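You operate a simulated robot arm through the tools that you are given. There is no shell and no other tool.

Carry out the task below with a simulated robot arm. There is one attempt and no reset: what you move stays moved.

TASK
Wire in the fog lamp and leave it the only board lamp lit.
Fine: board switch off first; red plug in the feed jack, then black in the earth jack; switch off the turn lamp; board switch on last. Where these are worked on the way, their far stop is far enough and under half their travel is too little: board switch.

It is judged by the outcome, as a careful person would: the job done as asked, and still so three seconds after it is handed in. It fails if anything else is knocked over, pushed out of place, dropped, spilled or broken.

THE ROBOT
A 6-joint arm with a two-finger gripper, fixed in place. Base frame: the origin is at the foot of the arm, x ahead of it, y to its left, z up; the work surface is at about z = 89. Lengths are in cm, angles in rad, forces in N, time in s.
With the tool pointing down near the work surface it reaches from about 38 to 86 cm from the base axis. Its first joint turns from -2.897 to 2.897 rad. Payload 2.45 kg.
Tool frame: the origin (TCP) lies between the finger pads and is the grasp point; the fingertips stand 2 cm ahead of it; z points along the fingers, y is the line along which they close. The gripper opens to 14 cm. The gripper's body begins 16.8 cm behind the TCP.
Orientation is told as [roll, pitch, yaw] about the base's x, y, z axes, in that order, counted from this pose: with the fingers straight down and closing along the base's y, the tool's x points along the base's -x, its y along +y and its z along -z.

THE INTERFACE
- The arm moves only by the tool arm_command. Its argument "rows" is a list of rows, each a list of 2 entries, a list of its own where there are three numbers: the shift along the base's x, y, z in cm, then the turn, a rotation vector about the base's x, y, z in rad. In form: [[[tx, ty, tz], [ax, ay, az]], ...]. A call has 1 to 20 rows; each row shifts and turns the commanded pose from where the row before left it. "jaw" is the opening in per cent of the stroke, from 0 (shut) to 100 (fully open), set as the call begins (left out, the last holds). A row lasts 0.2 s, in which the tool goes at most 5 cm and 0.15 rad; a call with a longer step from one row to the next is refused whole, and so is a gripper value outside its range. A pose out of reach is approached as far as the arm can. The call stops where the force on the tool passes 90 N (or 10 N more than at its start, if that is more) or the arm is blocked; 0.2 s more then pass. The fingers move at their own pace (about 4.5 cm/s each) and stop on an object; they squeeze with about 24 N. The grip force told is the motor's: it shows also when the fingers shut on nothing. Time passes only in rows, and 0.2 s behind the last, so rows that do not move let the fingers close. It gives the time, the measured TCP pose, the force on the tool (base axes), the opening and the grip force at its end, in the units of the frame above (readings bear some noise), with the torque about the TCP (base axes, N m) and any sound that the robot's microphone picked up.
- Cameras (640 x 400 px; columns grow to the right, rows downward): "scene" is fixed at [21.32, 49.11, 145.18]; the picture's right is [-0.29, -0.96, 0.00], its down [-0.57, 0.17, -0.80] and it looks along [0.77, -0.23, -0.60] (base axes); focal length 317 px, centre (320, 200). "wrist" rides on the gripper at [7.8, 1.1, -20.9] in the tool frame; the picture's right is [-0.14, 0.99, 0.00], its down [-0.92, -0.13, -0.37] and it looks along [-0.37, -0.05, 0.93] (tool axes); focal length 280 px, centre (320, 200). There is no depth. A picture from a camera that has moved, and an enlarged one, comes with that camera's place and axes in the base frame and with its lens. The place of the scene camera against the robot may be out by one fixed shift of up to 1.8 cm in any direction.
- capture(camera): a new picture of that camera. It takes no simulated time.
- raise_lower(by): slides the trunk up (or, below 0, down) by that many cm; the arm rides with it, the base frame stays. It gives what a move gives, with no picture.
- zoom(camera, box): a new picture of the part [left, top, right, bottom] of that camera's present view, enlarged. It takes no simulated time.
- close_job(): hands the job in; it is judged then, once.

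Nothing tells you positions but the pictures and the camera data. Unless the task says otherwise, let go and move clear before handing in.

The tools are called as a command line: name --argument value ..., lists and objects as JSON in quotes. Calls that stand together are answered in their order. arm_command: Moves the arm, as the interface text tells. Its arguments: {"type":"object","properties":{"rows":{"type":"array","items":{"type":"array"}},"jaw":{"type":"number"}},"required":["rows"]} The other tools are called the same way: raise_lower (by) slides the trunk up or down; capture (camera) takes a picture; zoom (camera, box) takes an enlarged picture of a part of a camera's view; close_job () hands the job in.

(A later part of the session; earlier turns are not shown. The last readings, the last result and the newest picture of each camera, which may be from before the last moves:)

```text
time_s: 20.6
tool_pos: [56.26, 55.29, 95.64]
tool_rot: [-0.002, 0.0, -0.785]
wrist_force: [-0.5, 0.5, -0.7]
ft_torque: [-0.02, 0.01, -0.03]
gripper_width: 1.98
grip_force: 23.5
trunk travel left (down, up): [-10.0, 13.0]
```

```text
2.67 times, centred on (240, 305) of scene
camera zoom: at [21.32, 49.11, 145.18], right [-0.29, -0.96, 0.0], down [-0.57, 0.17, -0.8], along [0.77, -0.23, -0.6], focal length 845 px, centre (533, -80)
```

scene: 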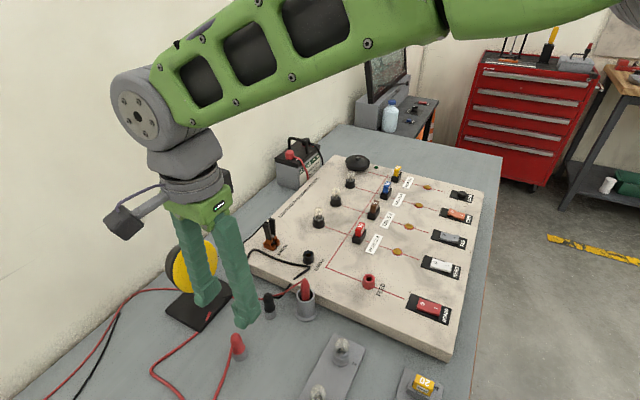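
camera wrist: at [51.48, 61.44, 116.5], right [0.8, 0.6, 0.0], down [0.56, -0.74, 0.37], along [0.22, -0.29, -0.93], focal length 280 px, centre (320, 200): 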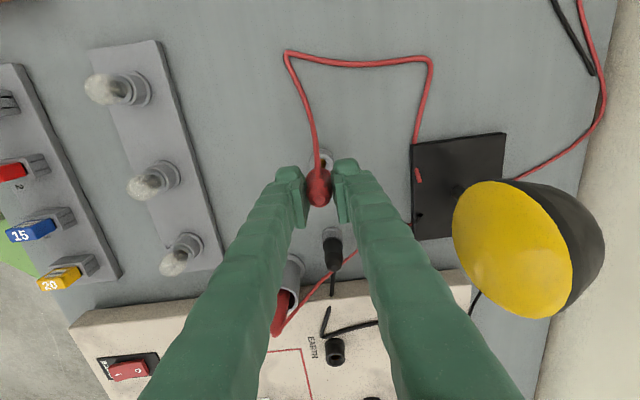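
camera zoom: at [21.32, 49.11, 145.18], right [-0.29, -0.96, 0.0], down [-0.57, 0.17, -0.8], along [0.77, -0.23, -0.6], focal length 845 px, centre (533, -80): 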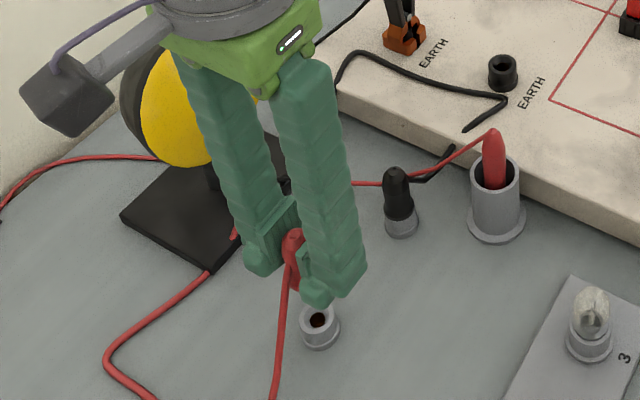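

The red plug is out of its dock and upright. I lift clear and carry it above the FEED jack, near (61.5, 26.7), passing high over the cup and black plug.

arm_command --rows '[[[0, 0, 4], [0, 0, 0]], [[0, 0, 4], [0, 0, 0]], [[0.6, -3, 0], [0, 0, 0]], [[0.6, -3, 0], [0, 0, 0]], [[0.6, -3, 0], [0, 0, 0]], [[0.6, -3, 0], [0, 0, 0]], [[0.6, -3, 0], [0, 0, 0]], [[0.6, -3, 0], [0, 0, 0]], [[0.6, -3, 0], [0, 0, 0]], [[0.6, -3, 0], [0, 0, 0]], [[0.4, -3, 0], [0, 0, 0]], [[0, -1.5, 0], [0, 0, 0]], [[0, 0, 0], [0, 0, 0]]]'

capture --camera "wrist"

capture --camera "scene"

```text
time_s: 23.4
tool_pos: [61.48, 26.61, 103.35]
tool_rot: [-0.001, -0.001, -0.786]
wrist_force: [0.2, 0.1, -0.7]
ft_torque: [-0.02, -0.02, -0.01]
gripper_width: 1.96
grip_force: 23.6
trunk travel left (down, up): [-10.0, 13.0]
```

```text
taken
camera wrist: at [56.64, 32.93, 124.38], right [0.8, 0.6, 0.0], down [0.56, -0.74, 0.37], along [0.22, -0.29, -0.93], focal length 280 px, centre (320, 200)
```

wrist: 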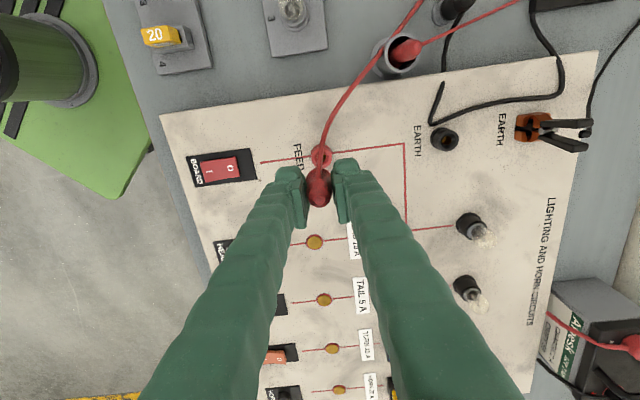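

```text
taken
```

scene: 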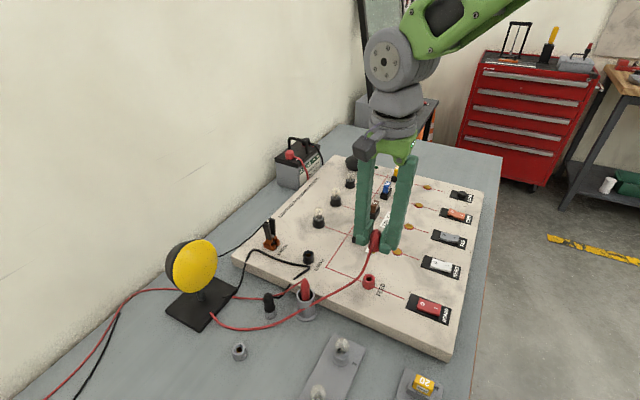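

zoom --camera "wrist" --box '[270, 130, 370, 210]'

zoom --camera "scene" --box '[340, 210, 420, 300]'

zoom --camera "scene" --box '[190, 250, 390, 350]'

```text
5.00 times, centred on (320, 170) of wrist
camera zoom: at [56.64, 32.93, 124.38], right [0.8, 0.6, 0.0], down [0.56, -0.74, 0.37], along [0.22, -0.29, -0.93], focal length 1402 px, centre (320, 350)
```

zoom: 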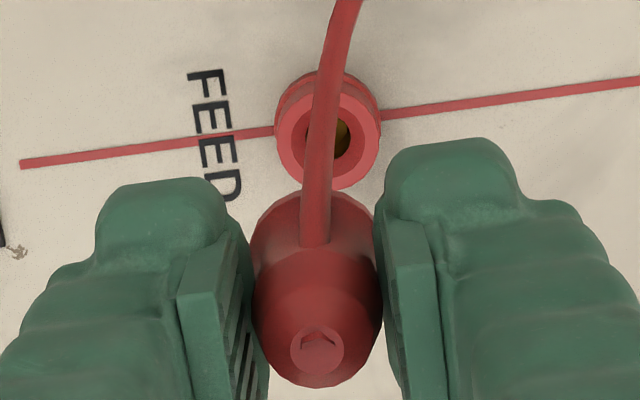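

```text
4.44 times, centred on (380, 255) of scene
camera zoom: at [21.32, 49.11, 145.18], right [-0.29, -0.96, 0.0], down [-0.57, 0.17, -0.8], along [0.77, -0.23, -0.6], focal length 1408 px, centre (53, -44)
```

zoom: 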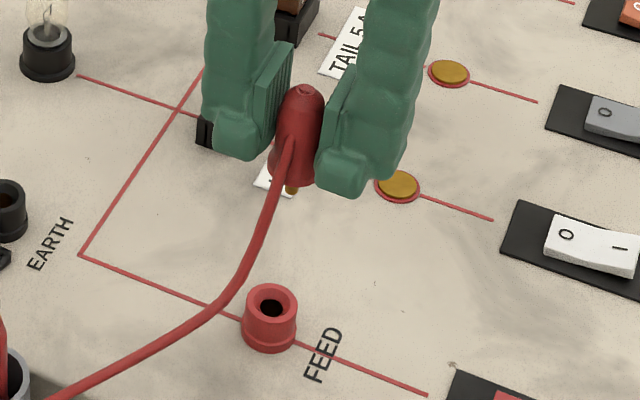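

```text
3.20 times, centred on (290, 300) of scene
camera zoom: at [21.32, 49.11, 145.18], right [-0.29, -0.96, 0.0], down [-0.57, 0.17, -0.8], along [0.77, -0.23, -0.6], focal length 1014 px, centre (416, -120)
```

zoom: 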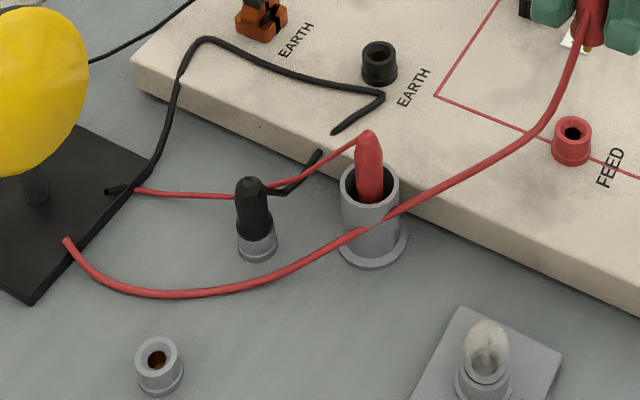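

The plug's pin is visible and roughly above the jack; it needs a small correction (+0.2, −0.05). I come down part-way and recheck the alignment.

arm_command --rows '[[[0.2, -0.05, -2], [0, 0, 0]], [[0, 0, -2], [0, 0, 0]], [[0, 0, -0.8], [0, 0, 0]], [[0, 0, 0], [0, 0, 0]]]'

zoom --camera "wrist" --box '[270, 130, 370, 210]'

zoom --camera "scene" --box '[340, 230, 410, 300]'

```text
time_s: 24.4
tool_pos: [61.66, 26.66, 98.61]
tool_rot: [0.0, 0.0, -0.786]
wrist_force: [-0.3, 0.0, -0.1]
ft_torque: [0.02, 0.03, 0.0]
gripper_width: 2.01
grip_force: 24.0
trunk travel left (down, up): [-10.0, 13.0]
```

```text
5.00 times, centred on (320, 170) of wrist
camera zoom: at [56.9, 32.9, 119.62], right [0.8, 0.6, 0.0], down [0.56, -0.74, 0.37], along [0.22, -0.29, -0.93], focal length 1402 px, centre (320, 350)
```

zoom: 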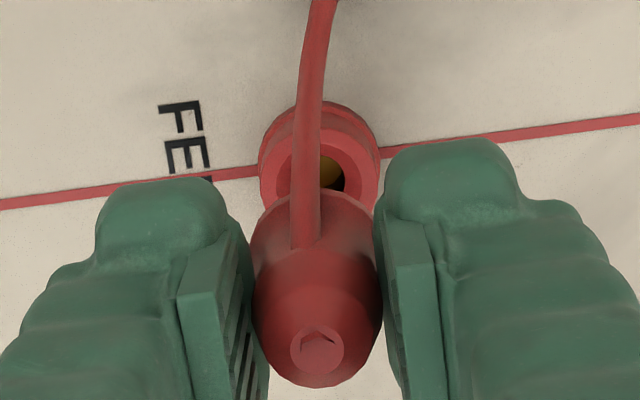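

```text
5.71 times, centred on (375, 265) of scene
camera zoom: at [21.32, 49.11, 145.18], right [-0.29, -0.96, 0.0], down [-0.57, 0.17, -0.8], along [0.77, -0.23, -0.6], focal length 1810 px, centre (6, -171)
```

zoom: 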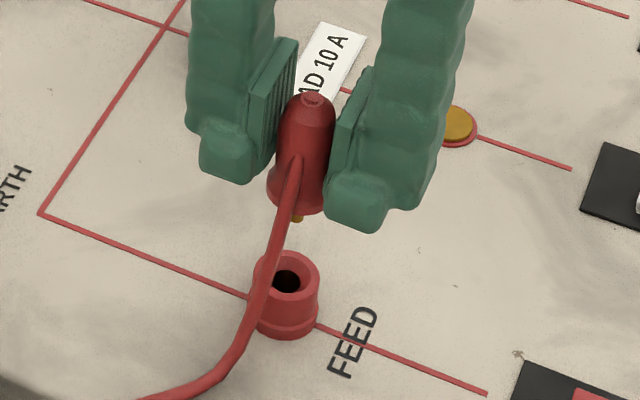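

zoom --camera "scene" --box '[355, 240, 395, 295]'

zoom --camera "wrist" --box '[300, 145, 350, 205]'

```text
7.27 times, centred on (375, 268) of scene
camera zoom: at [21.32, 49.11, 145.18], right [-0.29, -0.96, 0.0], down [-0.57, 0.17, -0.8], along [0.77, -0.23, -0.6], focal length 2304 px, centre (-80, -291)
```

zoom: 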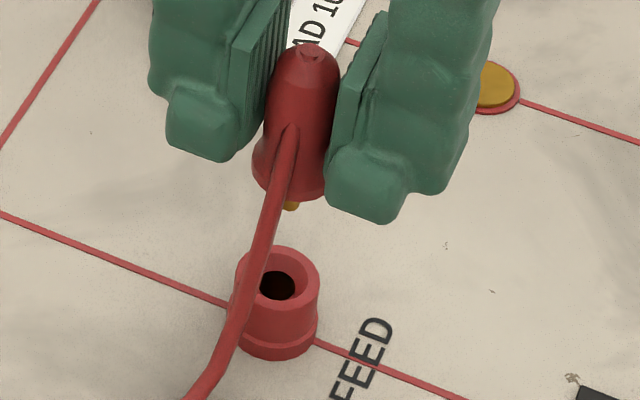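

```text
6.67 times, centred on (325, 175) of wrist
camera zoom: at [56.9, 32.9, 119.62], right [0.8, 0.6, 0.0], down [0.56, -0.74, 0.37], along [0.22, -0.29, -0.93], focal length 1869 px, centre (287, 367)
```

zoom: 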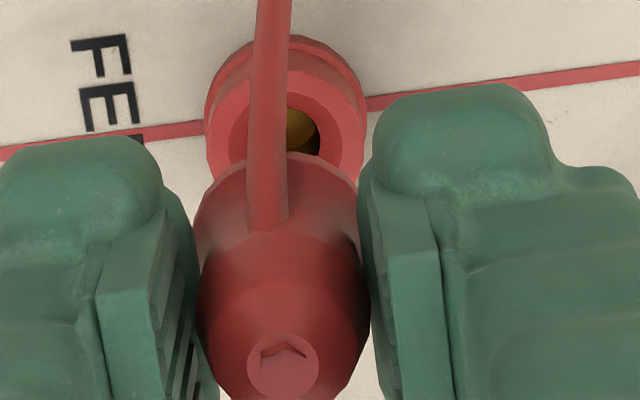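

The pin lines up with the jack's funnel to within about 0.1 cm. I apply a tiny correction and go down gently, watching the force.

arm_command --rows '[[[-0.03, 0.07, -0.8], [0, 0, 0]], [[0, 0, -0.7], [0, 0, 0]], [[0, 0, -0.5], [0, 0, 0]], [[0, 0, -0.3], [0, 0, 0]], [[0, 0, 0], [0, 0, 0]]]'

zoom --camera "scene" --box '[355, 240, 395, 295]'

zoom --camera "wrist" --box '[300, 145, 350, 205]'

```text
time_s: 25.6
tool_pos: [61.76, 26.59, 96.34]
tool_rot: [-0.002, 0.0, -0.785]
wrist_force: [1.4, 1.0, -0.7]
ft_torque: [-0.01, -0.03, 0.01]
gripper_width: 2.0
grip_force: 23.5
trunk travel left (down, up): [-10.0, 13.0]
```

```text
7.27 times, centred on (375, 268) of scene
camera zoom: at [21.32, 49.11, 145.18], right [-0.29, -0.96, 0.0], down [-0.57, 0.17, -0.8], along [0.77, -0.23, -0.6], focal length 2304 px, centre (-80, -291)
```

zoom: 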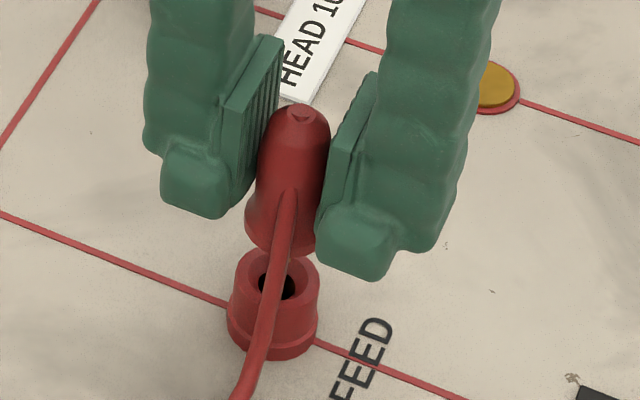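

```text
6.67 times, centred on (325, 175) of wrist
camera zoom: at [56.87, 32.94, 117.33], right [0.8, 0.6, 0.0], down [0.56, -0.74, 0.37], along [0.22, -0.29, -0.93], focal length 1869 px, centre (287, 367)
```

zoom: 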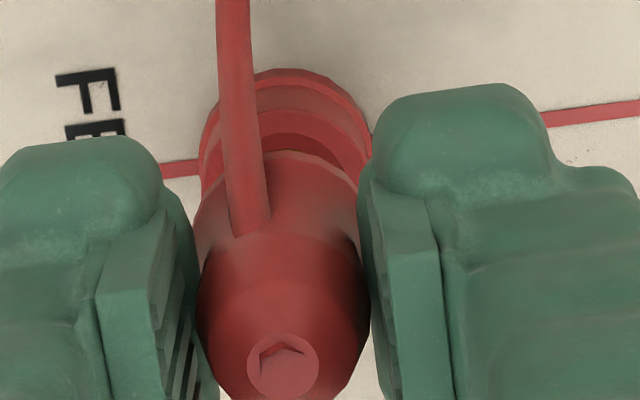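

arm_command --rows '[[[0, 0, -0.3], [0, 0, 0]], [[0, 0, -0.3], [0, 0, 0]], [[0, 0, 0], [0, 0, 0]]]'

zoom --camera "scene" --box '[355, 240, 395, 295]'

```text
time_s: 26.4
tool_pos: [61.77, 26.76, 95.78]
tool_rot: [0.0, 0.0, -0.785]
wrist_force: [-1.1, -0.1, 0.3]
ft_torque: [0.03, -0.02, -0.02]
gripper_width: 2.0
grip_force: 23.7
trunk travel left (down, up): [-10.0, 13.0]
```

```text
7.27 times, centred on (375, 268) of scene
camera zoom: at [21.32, 49.11, 145.18], right [-0.29, -0.96, 0.0], down [-0.57, 0.17, -0.8], along [0.77, -0.23, -0.6], focal length 2304 px, centre (-80, -291)
```

zoom: 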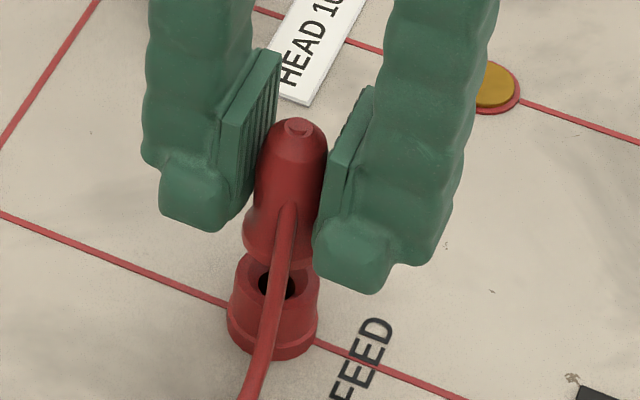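

arm_command --rows '[[[0, 0, -0.25], [0, 0, 0]], [[0, 0, -0.25], [0, 0, 0]], [[0, 0, 0], [0, 0, 0]]]'

zoom --camera "scene" --box '[355, 240, 395, 295]'

zoom --camera "wrist" --box '[300, 145, 350, 205]'

```text
time_s: 27.2
tool_pos: [61.67, 26.7, 95.34]
tool_rot: [0.001, 0.0, -0.786]
wrist_force: [0.1, 0.6, -0.1]
ft_torque: [0.04, -0.04, -0.01]
gripper_width: 1.98
grip_force: 24.0
trunk travel left (down, up): [-10.0, 13.0]
```

```text
7.27 times, centred on (375, 268) of scene
camera zoom: at [21.32, 49.11, 145.18], right [-0.29, -0.96, 0.0], down [-0.57, 0.17, -0.8], along [0.77, -0.23, -0.6], focal length 2304 px, centre (-80, -291)
```

zoom: 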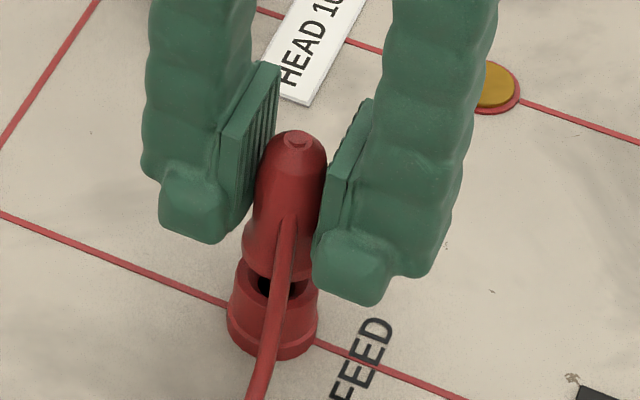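

```text
6.67 times, centred on (325, 175) of wrist
camera zoom: at [56.87, 32.92, 116.26], right [0.8, 0.6, 0.0], down [0.56, -0.74, 0.37], along [0.22, -0.29, -0.93], focal length 1869 px, centre (287, 367)
```

zoom: 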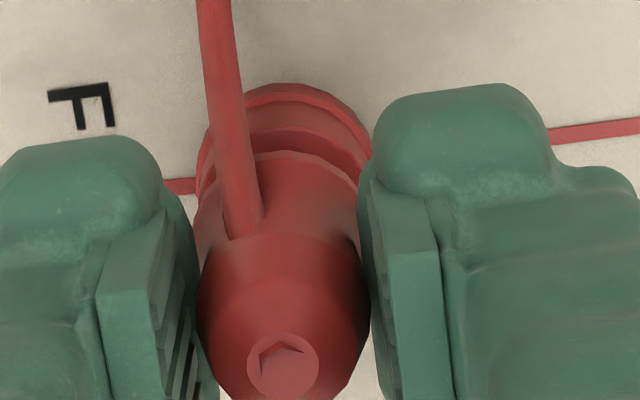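

arm_command --rows '[[[0, 0, -0.25], [0, 0, 0]], [[0, 0, -0.25], [0, 0, 0]], [[0, 0, 0], [0, 0, 0]]]'

zoom --camera "scene" --box '[355, 240, 395, 295]'

```text
time_s: 28.0
tool_pos: [61.72, 26.67, 94.65]
tool_rot: [0.001, 0.002, -0.784]
wrist_force: [-0.6, -0.4, 0.0]
ft_torque: [0.0, 0.01, 0.01]
gripper_width: 1.98
grip_force: 23.5
trunk travel left (down, up): [-10.0, 13.0]
```

```text
7.27 times, centred on (375, 268) of scene
camera zoom: at [21.32, 49.11, 145.18], right [-0.29, -0.96, 0.0], down [-0.57, 0.17, -0.8], along [0.77, -0.23, -0.6], focal length 2304 px, centre (-80, -291)
```

zoom: 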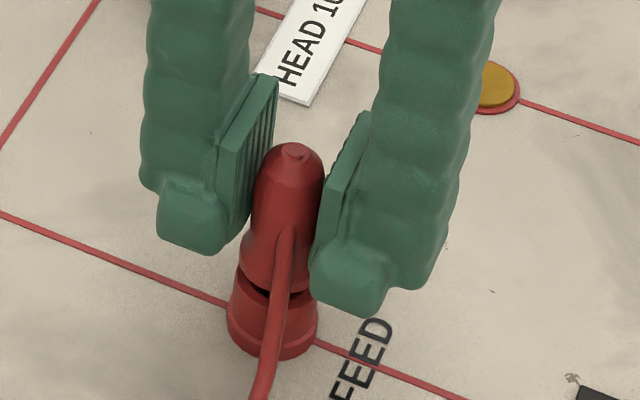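

arm_command --rows '[[[0, 0, -0.2], [0, 0, 0]], [[0, 0, -0.2], [0, 0, 0]], [[0, 0, 0], [0, 0, 0]]]'

zoom --camera "scene" --box '[355, 240, 395, 295]'

```text
time_s: 28.8
tool_pos: [61.66, 26.75, 94.44]
tool_rot: [0.0, 0.0, -0.785]
wrist_force: [-0.1, 0.5, -2.9]
ft_torque: [0.01, -0.01, 0.0]
gripper_width: 1.98
grip_force: 23.6
trunk travel left (down, up): [-10.0, 13.0]
```

```text
7.27 times, centred on (375, 268) of scene
camera zoom: at [21.32, 49.11, 145.18], right [-0.29, -0.96, 0.0], down [-0.57, 0.17, -0.8], along [0.77, -0.23, -0.6], focal length 2304 px, centre (-80, -291)
```

zoom: 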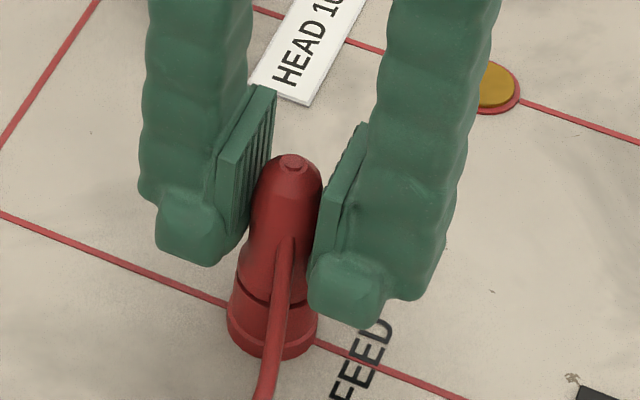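

arm_command --rows '[[[0, 0, -0.15], [0, 0, 0]], [[0, 0, -0.15], [0, 0, 0]], [[0, 0, 0], [0, 0, 0]]]'

zoom --camera "scene" --box '[355, 240, 395, 295]'

```text
time_s: 29.6
tool_pos: [61.65, 26.72, 93.99]
tool_rot: [0.0, -0.001, -0.786]
wrist_force: [0.5, -0.3, -0.4]
ft_torque: [-0.01, 0.04, 0.01]
gripper_width: 2.0
grip_force: 23.7
trunk travel left (down, up): [-10.0, 13.0]
```

```text
7.27 times, centred on (375, 268) of scene
camera zoom: at [21.32, 49.11, 145.18], right [-0.29, -0.96, 0.0], down [-0.57, 0.17, -0.8], along [0.77, -0.23, -0.6], focal length 2304 px, centre (-80, -291)
```

zoom: 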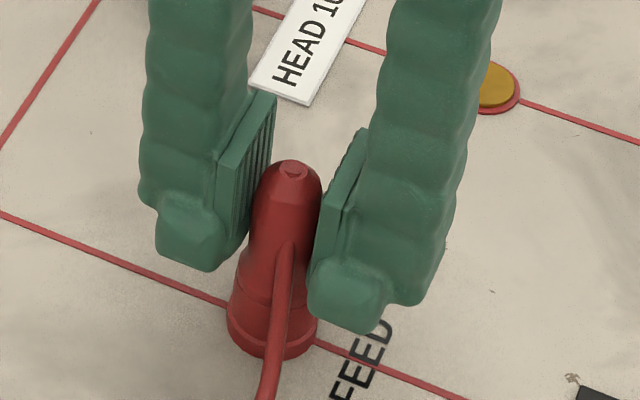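

The body is all but seated. I push a little more until I feel the stop.

arm_command --rows '[[[0, 0, -0.1], [0, 0, 0]], [[0, 0, -0.1], [0, 0, 0]], [[0, 0, 0], [0, 0, 0]]]'

zoom --camera "scene" --box '[355, 240, 395, 295]'

```text
time_s: 30.4
tool_pos: [61.56, 26.71, 94.08]
tool_rot: [0.002, 0.004, -0.786]
wrist_force: [-0.8, -0.6, 14.2]
ft_torque: [0.03, 0.11, 0.01]
gripper_width: 1.97
grip_force: 24.4
trunk travel left (down, up): [-10.0, 13.0]
```

```text
7.27 times, centred on (375, 268) of scene
camera zoom: at [21.32, 49.11, 145.18], right [-0.29, -0.96, 0.0], down [-0.57, 0.17, -0.8], along [0.77, -0.23, -0.6], focal length 2304 px, centre (-80, -291)
```

zoom: 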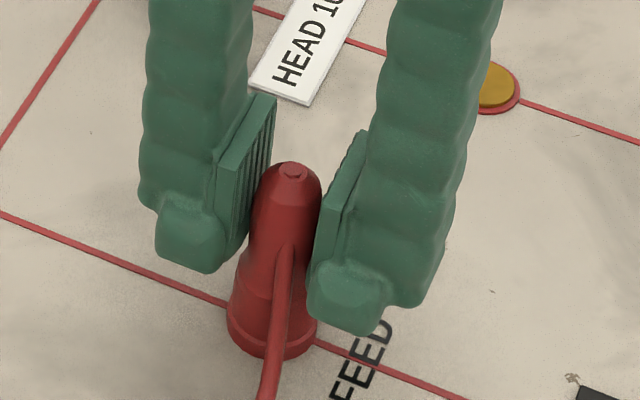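

Seated: 14 N upward, the body down on the jack rim. I ease off, open the jaw and lift straight up.

arm_command --rows '[[[0, 0, 0.15], [0, 0, 0]], [[0, 0, 0], [0, 0, 0]], [[0, 0, 0], [0, 0, 0]], [[0, 0, 0], [0, 0, 0]]]' --jaw 40

arm_command --rows '[[[0, 0, 1.5], [0, 0, 0]], [[0, 0, 3], [0, 0, 0]], [[0, 0, 4], [0, 0, 0]], [[0, 0, 4], [0, 0, 0]], [[0, 0, 0], [0, 0, 0]]]'

capture --camera "wrist"

capture --camera "scene"

```text
time_s: 31.4
tool_pos: [61.7, 26.66, 94.09]
tool_rot: [0.001, 0.001, -0.786]
wrist_force: [0.0, -0.5, 0.3]
ft_torque: [0.0, -0.02, 0.0]
gripper_width: 5.59
grip_force: 0.0
trunk travel left (down, up): [-10.0, 13.0]
```

```text
time_s: 32.6
tool_pos: [61.71, 26.49, 106.46]
tool_rot: [-0.001, -0.001, -0.785]
wrist_force: [0.2, -0.4, -0.7]
ft_torque: [0.0, -0.02, -0.01]
gripper_width: 5.6
grip_force: 0.1
trunk travel left (down, up): [-10.0, 13.0]
```

```text
taken
camera wrist: at [56.88, 32.93, 127.54], right [0.8, 0.6, 0.0], down [0.56, -0.74, 0.37], along [0.22, -0.29, -0.93], focal length 280 px, centre (320, 200)
```

wrist: 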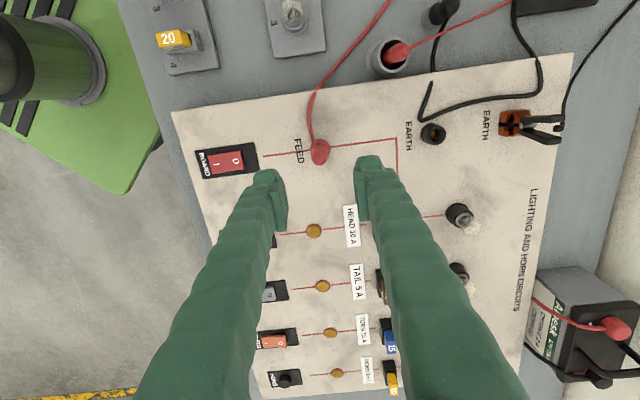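

```text
taken
```

scene: 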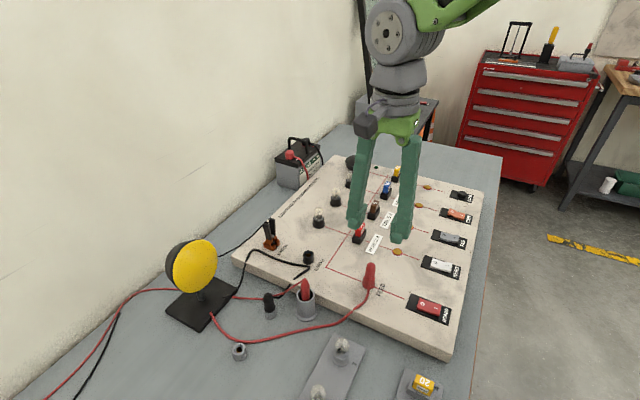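

The red plug stands firmly in FEED. Next the black plug, at about (63.4, 48); a meter lead passes close to it, so I approach high up with a yaw of about −0.6 and look.

arm_command --rows '[[[0.2, 3, 0], [0, 0, 0.06]], [[0.2, 3, 0], [0, 0, 0.06]], [[0.2, 3, 0], [0, 0, 0.06]], [[0.2, 3, 0], [0, 0, 0.005]], [[0.2, 3, 0], [0, 0, 0]], [[0.2, 3, 0], [0, 0, 0]], [[0.3, 3.4, 0], [0, 0, 0]], [[0, 0, -3], [0, 0, 0]], [[0, 0, 0], [0, 0, 0]]]' --jaw 40

capture --camera "wrist"

capture --camera "scene"

zoom --camera "wrist" --box '[260, 110, 420, 230]'

```text
time_s: 34.6
tool_pos: [63.21, 48.07, 103.55]
tool_rot: [-0.001, 0.001, -0.602]
wrist_force: [0.4, 0.1, 0.5]
ft_torque: [0.01, 0.01, 0.0]
gripper_width: 5.6
grip_force: 0.1
trunk travel left (down, up): [-10.0, 13.0]
```

```text
taken
camera wrist: at [57.38, 53.36, 124.48], right [0.67, 0.74, 0.0], down [0.69, -0.63, 0.37], along [0.27, -0.25, -0.93], focal length 280 px, centre (320, 200)
```

wrist: 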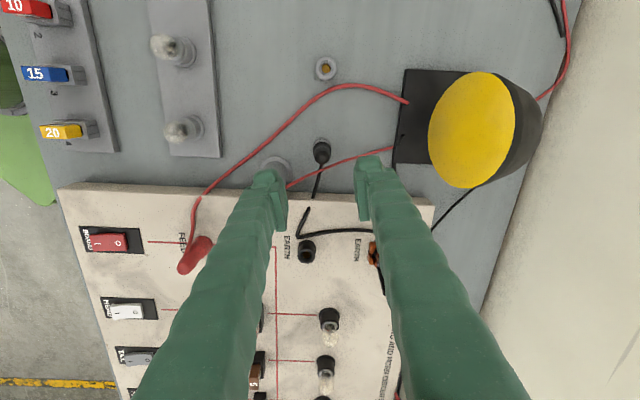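

```text
taken
```

scene: 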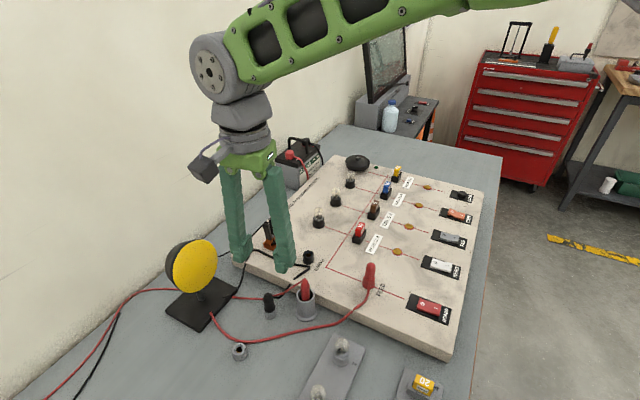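

```text
3.33 times, centred on (340, 170) of wrist
camera zoom: at [57.38, 53.36, 124.48], right [0.67, 0.74, 0.0], down [0.69, -0.63, 0.37], along [0.27, -0.25, -0.93], focal length 935 px, centre (253, 300)
```

zoom: 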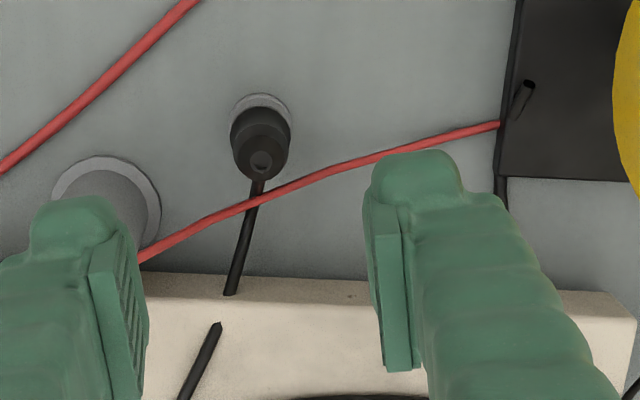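

The black plug is at about (63.35, 48.3) and the meter lead runs about 2 cm beyond it. I offset the grip 0.4 cm away from that lead, narrow the jaw to about 4.2 cm and descend in stages.

arm_command --rows '[[[-0.19, 0.46, 0], [0, 0, 0]], [[0, 0, -3], [0, 0, 0]], [[0, 0, -3], [0, 0, 0]], [[0, 0, -2], [0, 0, 0]], [[0, 0, -1], [0, 0, 0]], [[0, 0, 0], [0, 0, 0]]]' --jaw 31

zoom --camera "wrist" --box '[240, 110, 400, 230]'

zoom --camera "scene" --box '[220, 240, 320, 340]'

```text
time_s: 36.0
tool_pos: [63.02, 48.5, 94.47]
tool_rot: [0.0, 0.0, -0.601]
wrist_force: [-0.6, 0.1, -0.1]
ft_torque: [-0.02, 0.04, 0.0]
gripper_width: 4.33
grip_force: 0.1
trunk travel left (down, up): [-10.0, 13.0]
```

```text
3.33 times, centred on (320, 170) of wrist
camera zoom: at [57.08, 53.8, 115.47], right [0.67, 0.74, 0.0], down [0.69, -0.63, 0.37], along [0.27, -0.25, -0.93], focal length 935 px, centre (320, 300)
```

zoom: 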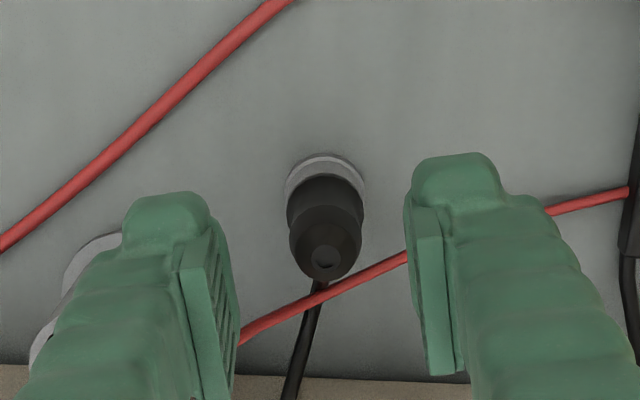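

```text
4.00 times, centred on (270, 290) of scene
camera zoom: at [21.32, 49.11, 145.18], right [-0.29, -0.96, 0.0], down [-0.57, 0.17, -0.8], along [0.77, -0.23, -0.6], focal length 1267 px, centre (520, -160)
```

zoom: 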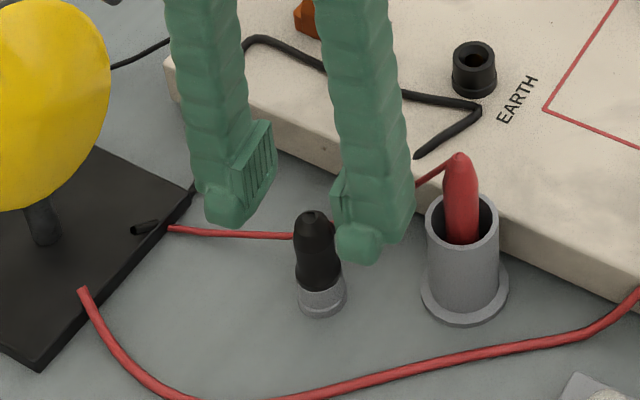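

Clearance to the meter lead is slim on the far finger, so I turn 0.1 rad to run parallel with it, shift 0.15 cm away, and go down to grip height.

arm_command --rows '[[[-0.13, 0.07, 0], [0, 0, 0.1]], [[0, 0, -1.5], [0, 0, 0]], [[0, 0, -1.5], [0, 0, 0]], [[0, 0, -1], [0, 0, 0]], [[0, 0, -0.3], [0, 0, 0]], [[0, 0, 0], [0, 0, 0]]]'

zoom --camera "wrist" --box '[240, 110, 400, 230]'

zoom --camera "scene" --box '[220, 240, 320, 340]'

```text
time_s: 37.4
tool_pos: [62.88, 48.52, 90.22]
tool_rot: [-0.001, 0.001, -0.5]
wrist_force: [0.3, -0.7, 0.1]
ft_torque: [-0.03, 0.02, 0.0]
gripper_width: 4.35
grip_force: 0.0
trunk travel left (down, up): [-10.0, 13.0]
```

```text
3.33 times, centred on (320, 170) of wrist
camera zoom: at [56.46, 53.27, 111.21], right [0.6, 0.8, 0.0], down [0.75, -0.55, 0.37], along [0.3, -0.22, -0.93], focal length 935 px, centre (320, 300)
```

zoom: 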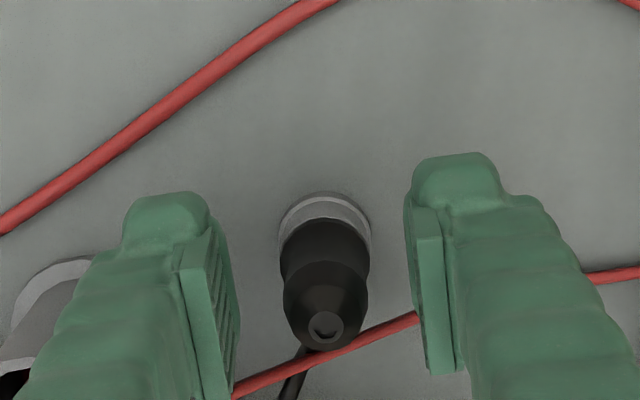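

```text
4.00 times, centred on (270, 290) of scene
camera zoom: at [21.32, 49.11, 145.18], right [-0.29, -0.96, 0.0], down [-0.57, 0.17, -0.8], along [0.77, -0.23, -0.6], focal length 1267 px, centre (520, -160)
```

zoom: 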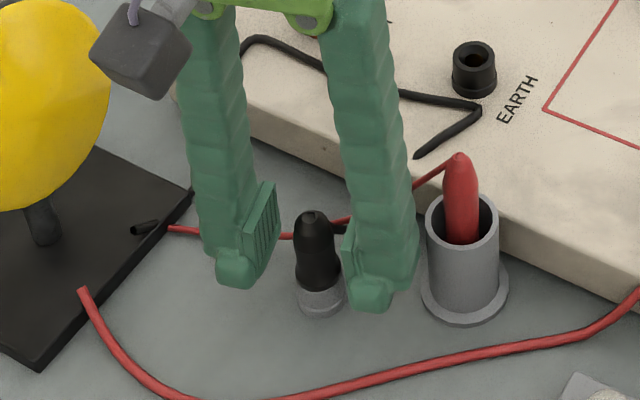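

arm_command --rows '[[[0, 0, 0], [0, 0, 0]], [[0, 0, 0], [0, 0, 0]], [[0, 0, 0], [0, 0, 0]], [[0, 0, 0], [0, 0, 0]], [[0, 0, 0], [0, 0, 0]]]' --jaw 0

zoom --camera "wrist" --box '[240, 110, 400, 230]'

zoom --camera "scene" --box '[220, 240, 320, 340]'

```text
time_s: 38.6
tool_pos: [62.9, 48.64, 90.28]
tool_rot: [-0.001, 0.0, -0.499]
wrist_force: [-0.4, 0.3, 0.3]
ft_torque: [-0.02, 0.03, -0.01]
gripper_width: 1.95
grip_force: 23.3
trunk travel left (down, up): [-10.0, 13.0]
```

```text
3.33 times, centred on (320, 170) of wrist
camera zoom: at [56.46, 53.27, 111.22], right [0.6, 0.8, 0.0], down [0.75, -0.55, 0.37], along [0.3, -0.22, -0.93], focal length 935 px, centre (320, 300)
```

zoom: 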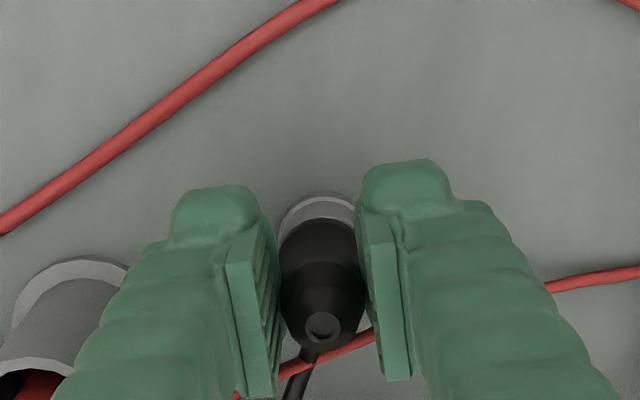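

```text
4.00 times, centred on (270, 290) of scene
camera zoom: at [21.32, 49.11, 145.18], right [-0.29, -0.96, 0.0], down [-0.57, 0.17, -0.8], along [0.77, -0.23, -0.6], focal length 1267 px, centre (520, -160)
```

zoom: 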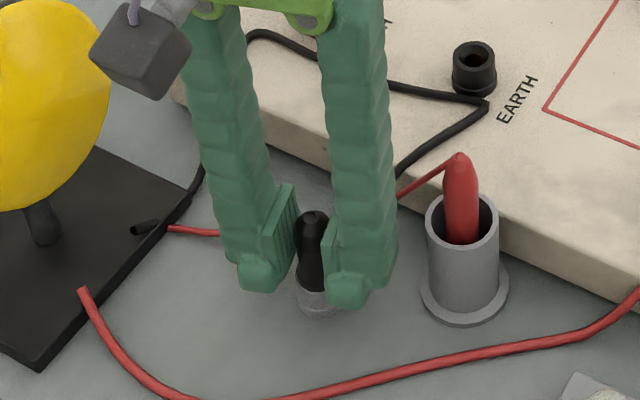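

Gripped. I lift slowly and check that the meter lead isn't being dragged.

arm_command --rows '[[[0, 0, 0.5], [0, 0, 0]], [[0, 0, 1], [0, 0, 0]], [[0, 0, 1.5], [0, 0, 0]], [[0, 0, 0], [0, 0, 0]]]'

capture --camera "wrist"

zoom --camera "scene" --box '[200, 220, 340, 340]'

```text
time_s: 39.6
tool_pos: [62.85, 48.57, 93.22]
tool_rot: [0.001, -0.002, -0.499]
wrist_force: [-0.2, 0.0, -0.8]
ft_torque: [-0.03, -0.05, -0.01]
gripper_width: 1.93
grip_force: 23.8
trunk travel left (down, up): [-10.0, 13.0]
```

```text
taken
camera wrist: at [56.45, 53.28, 114.18], right [0.6, 0.8, 0.0], down [0.75, -0.55, 0.37], along [0.3, -0.22, -0.93], focal length 280 px, centre (320, 200)
```

wrist: 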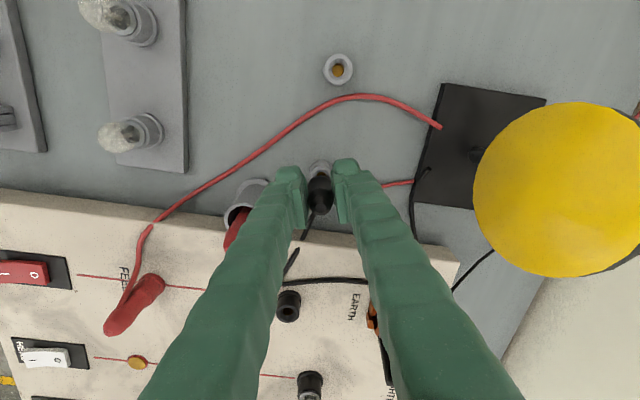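

```text
3.33 times, centred on (270, 280) of scene
camera zoom: at [21.32, 49.11, 145.18], right [-0.29, -0.96, 0.0], down [-0.57, 0.17, -0.8], along [0.77, -0.23, -0.6], focal length 1056 px, centre (487, -67)
```

zoom: 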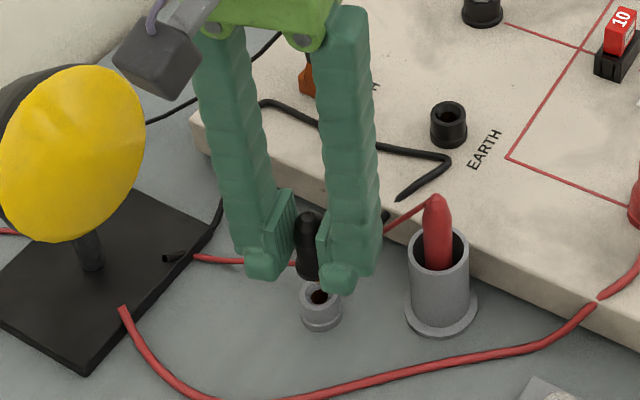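

The plug is out cleanly. I lift it and carry it above the EARTH jack, near (72.3, 37.2).

arm_command --rows '[[[0, 0, 3], [0, 0, 0]], [[0, 0, 4], [0, 0, 0]], [[0, 0, 3], [0, 0, 0]], [[2.2, -2.7, 0], [0, 0, 0]], [[2.2, -2.8, 0], [0, 0, 0]], [[2.2, -2.8, 0], [0, 0, 0]], [[2.2, -2.8, 0], [0, 0, 0]], [[0, 0, 0], [0, 0, 0]], [[0, 0, 0], [0, 0, 0]]]'

capture --camera "wrist"

capture --camera "scene"

zoom --camera "wrist" --box '[270, 130, 370, 210]'

zoom --camera "scene" --box '[270, 200, 350, 290]'

```text
time_s: 41.6
tool_pos: [71.65, 37.6, 103.14]
tool_rot: [0.001, -0.001, -0.498]
wrist_force: [0.2, 0.4, -0.3]
ft_torque: [-0.01, -0.01, -0.01]
gripper_width: 1.95
grip_force: 23.9
trunk travel left (down, up): [-10.0, 13.0]
```

```text
taken
camera wrist: at [65.26, 42.24, 124.08], right [0.6, 0.8, 0.0], down [0.75, -0.55, 0.37], along [0.3, -0.22, -0.93], focal length 280 px, centre (320, 200)
```

wrist: 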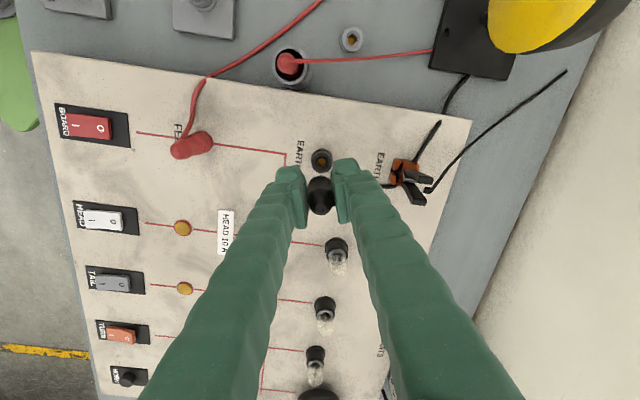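

```text
taken
```

scene: 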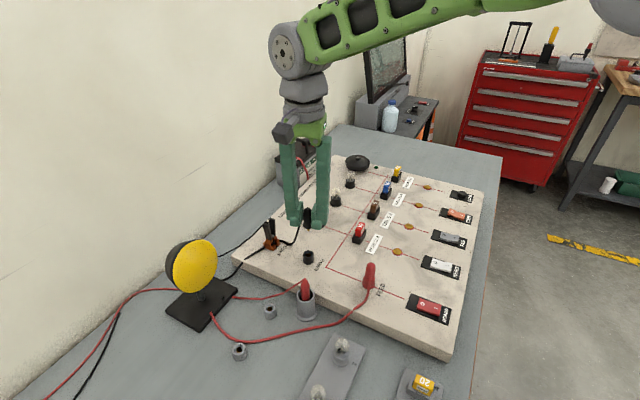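

```text
5.00 times, centred on (320, 170) of wrist
camera zoom: at [65.26, 42.24, 124.08], right [0.6, 0.8, 0.0], down [0.75, -0.55, 0.37], along [0.3, -0.22, -0.93], focal length 1402 px, centre (320, 350)
```

zoom: 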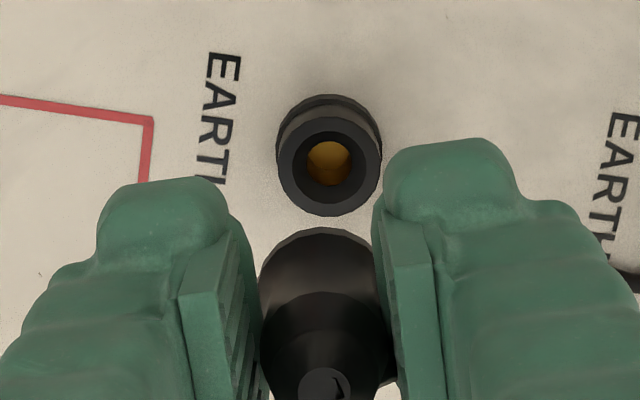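

```text
4.44 times, centred on (310, 245) of scene
camera zoom: at [21.32, 49.11, 145.18], right [-0.29, -0.96, 0.0], down [-0.57, 0.17, -0.8], along [0.77, -0.23, -0.6], focal length 1408 px, centre (364, 0)
```

zoom: 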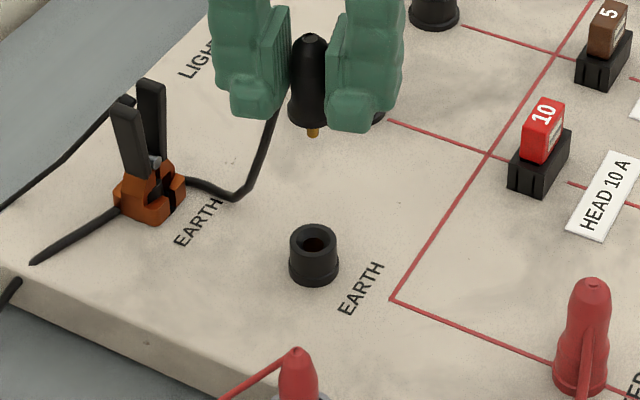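

The pin is nearly above the EARTH jack. I make a small correction along the closing axis, come down part-way and check again.

arm_command --rows '[[[0.0, 0.13, -2], [0, 0, 0]], [[0, 0, -2], [0, 0, 0]], [[0, 0, -0.8], [0, 0, 0]], [[0, 0, 0], [0, 0, 0]]]'

zoom --camera "wrist" --box '[270, 130, 370, 210]'

zoom --camera "scene" --box '[285, 215, 335, 275]'

```text
time_s: 42.6
tool_pos: [71.64, 37.66, 98.53]
tool_rot: [0.0, 0.001, -0.497]
wrist_force: [0.3, 0.3, -0.3]
ft_torque: [-0.02, 0.01, 0.03]
gripper_width: 1.93
grip_force: 24.2
trunk travel left (down, up): [-10.0, 13.0]
```

```text
5.00 times, centred on (320, 170) of wrist
camera zoom: at [65.26, 42.37, 119.36], right [0.6, 0.8, 0.0], down [0.75, -0.55, 0.37], along [0.3, -0.22, -0.93], focal length 1402 px, centre (320, 350)
```

zoom: 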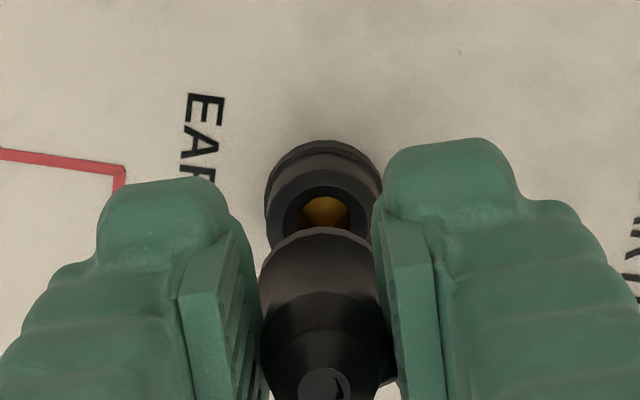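

```text
6.67 times, centred on (310, 245) of scene
camera zoom: at [21.32, 49.11, 145.18], right [-0.29, -0.96, 0.0], down [-0.57, 0.17, -0.8], along [0.77, -0.23, -0.6], focal length 2112 px, centre (387, -100)
```

zoom: 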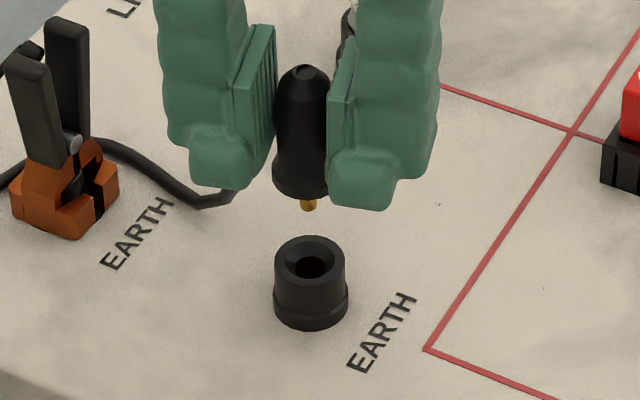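

The scene view shows the pin exactly above the hole, and the wrist view agrees to within 0.05 cm. I go down in steps.

arm_command --rows '[[[0.04, 0.01, -0.8], [0, 0, 0]], [[0, 0, -0.7], [0, 0, 0]], [[0, 0, -0.5], [0, 0, 0]], [[0, 0, -0.3], [0, 0, 0]], [[0, 0, 0], [0, 0, 0]]]'

zoom --camera "scene" --box '[285, 215, 335, 275]'

zoom --camera "wrist" --box '[270, 130, 370, 210]'

```text
time_s: 43.8
tool_pos: [71.72, 37.53, 96.2]
tool_rot: [0.0, 0.001, -0.499]
wrist_force: [-1.1, 0.3, -0.3]
ft_torque: [-0.03, -0.03, -0.02]
gripper_width: 1.95
grip_force: 24.0
trunk travel left (down, up): [-10.0, 13.0]
```

```text
6.67 times, centred on (310, 245) of scene
camera zoom: at [21.32, 49.11, 145.18], right [-0.29, -0.96, 0.0], down [-0.57, 0.17, -0.8], along [0.77, -0.23, -0.6], focal length 2112 px, centre (387, -100)
```

zoom: 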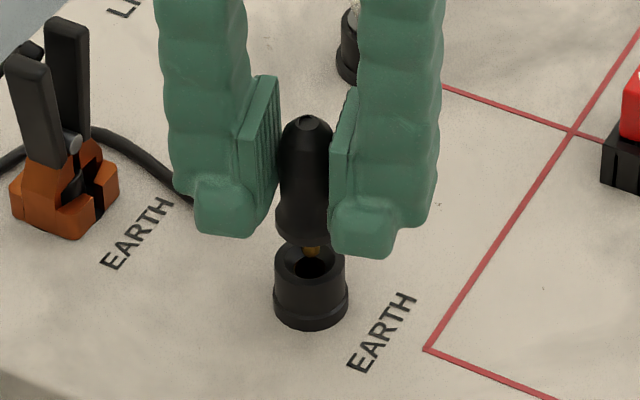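

```text
5.00 times, centred on (320, 170) of wrist
camera zoom: at [65.3, 42.32, 117.11], right [0.6, 0.8, 0.0], down [0.75, -0.55, 0.37], along [0.3, -0.22, -0.93], focal length 1402 px, centre (320, 350)
```

zoom: 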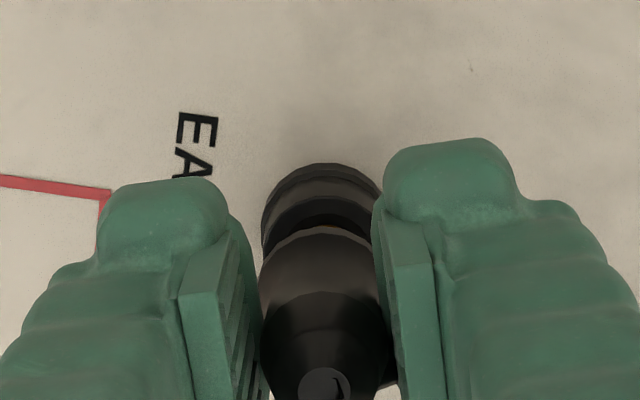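

arm_command --rows '[[[0, 0, -0.3], [0, 0, 0]], [[0, 0, -0.3], [0, 0, 0]], [[0, 0, 0], [0, 0, 0]]]'

zoom --camera "scene" --box '[285, 215, 335, 275]'

```text
time_s: 44.6
tool_pos: [71.7, 37.61, 95.53]
tool_rot: [-0.001, 0.001, -0.5]
wrist_force: [-0.7, 0.9, 0.2]
ft_torque: [0.0, -0.04, 0.01]
gripper_width: 1.93
grip_force: 24.2
trunk travel left (down, up): [-10.0, 13.0]
```

```text
6.67 times, centred on (310, 245) of scene
camera zoom: at [21.32, 49.11, 145.18], right [-0.29, -0.96, 0.0], down [-0.57, 0.17, -0.8], along [0.77, -0.23, -0.6], focal length 2112 px, centre (387, -100)
```

zoom: 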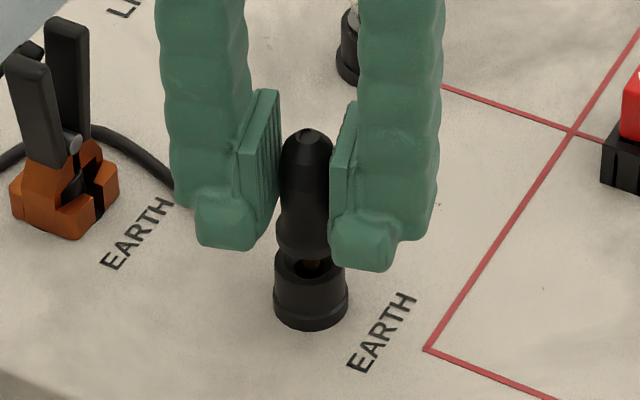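

arm_command --rows '[[[0, 0, -0.25], [0, 0, 0]], [[0, 0, -0.25], [0, 0, 0]], [[0, 0, 0], [0, 0, 0]]]'

zoom --camera "scene" --box '[285, 215, 335, 275]'

```text
time_s: 45.4
tool_pos: [71.73, 37.68, 95.01]
tool_rot: [0.001, 0.0, -0.499]
wrist_force: [0.3, 0.2, 0.0]
ft_torque: [0.04, 0.02, 0.04]
gripper_width: 1.93
grip_force: 24.1
trunk travel left (down, up): [-10.0, 13.0]
```

```text
6.67 times, centred on (310, 245) of scene
camera zoom: at [21.32, 49.11, 145.18], right [-0.29, -0.96, 0.0], down [-0.57, 0.17, -0.8], along [0.77, -0.23, -0.6], focal length 2112 px, centre (387, -100)
```

zoom: 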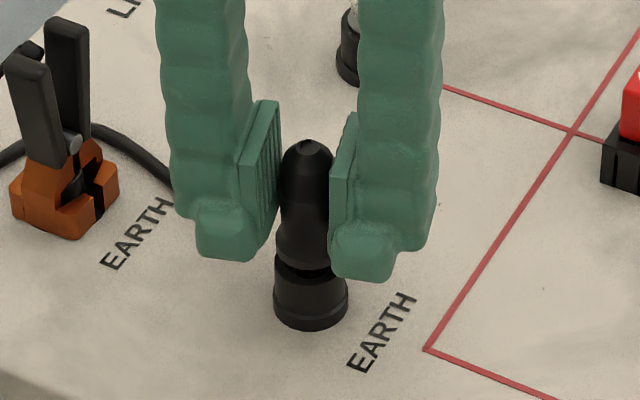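

The pin is inside without resistance. I continue to the stop.

arm_command --rows '[[[0, 0, -0.2], [0, 0, 0]], [[0, 0, -0.2], [0, 0, 0]], [[0, 0, -0.15], [0, 0, 0]], [[0, 0, 0], [0, 0, 0]]]'

zoom --camera "scene" --box '[285, 215, 335, 275]'

```text
time_s: 46.4
tool_pos: [71.72, 37.68, 94.53]
tool_rot: [-0.001, 0.0, -0.5]
wrist_force: [0.2, -0.2, -3.4]
ft_torque: [0.03, 0.0, -0.02]
gripper_width: 1.96
grip_force: 24.3
trunk travel left (down, up): [-10.0, 13.0]
```

```text
6.67 times, centred on (310, 245) of scene
camera zoom: at [21.32, 49.11, 145.18], right [-0.29, -0.96, 0.0], down [-0.57, 0.17, -0.8], along [0.77, -0.23, -0.6], focal length 2112 px, centre (387, -100)
```

zoom: 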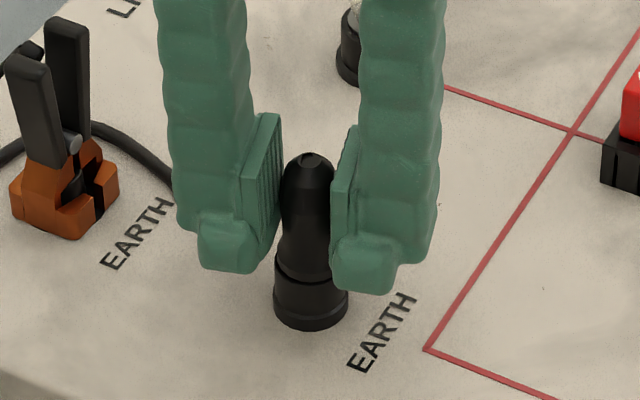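

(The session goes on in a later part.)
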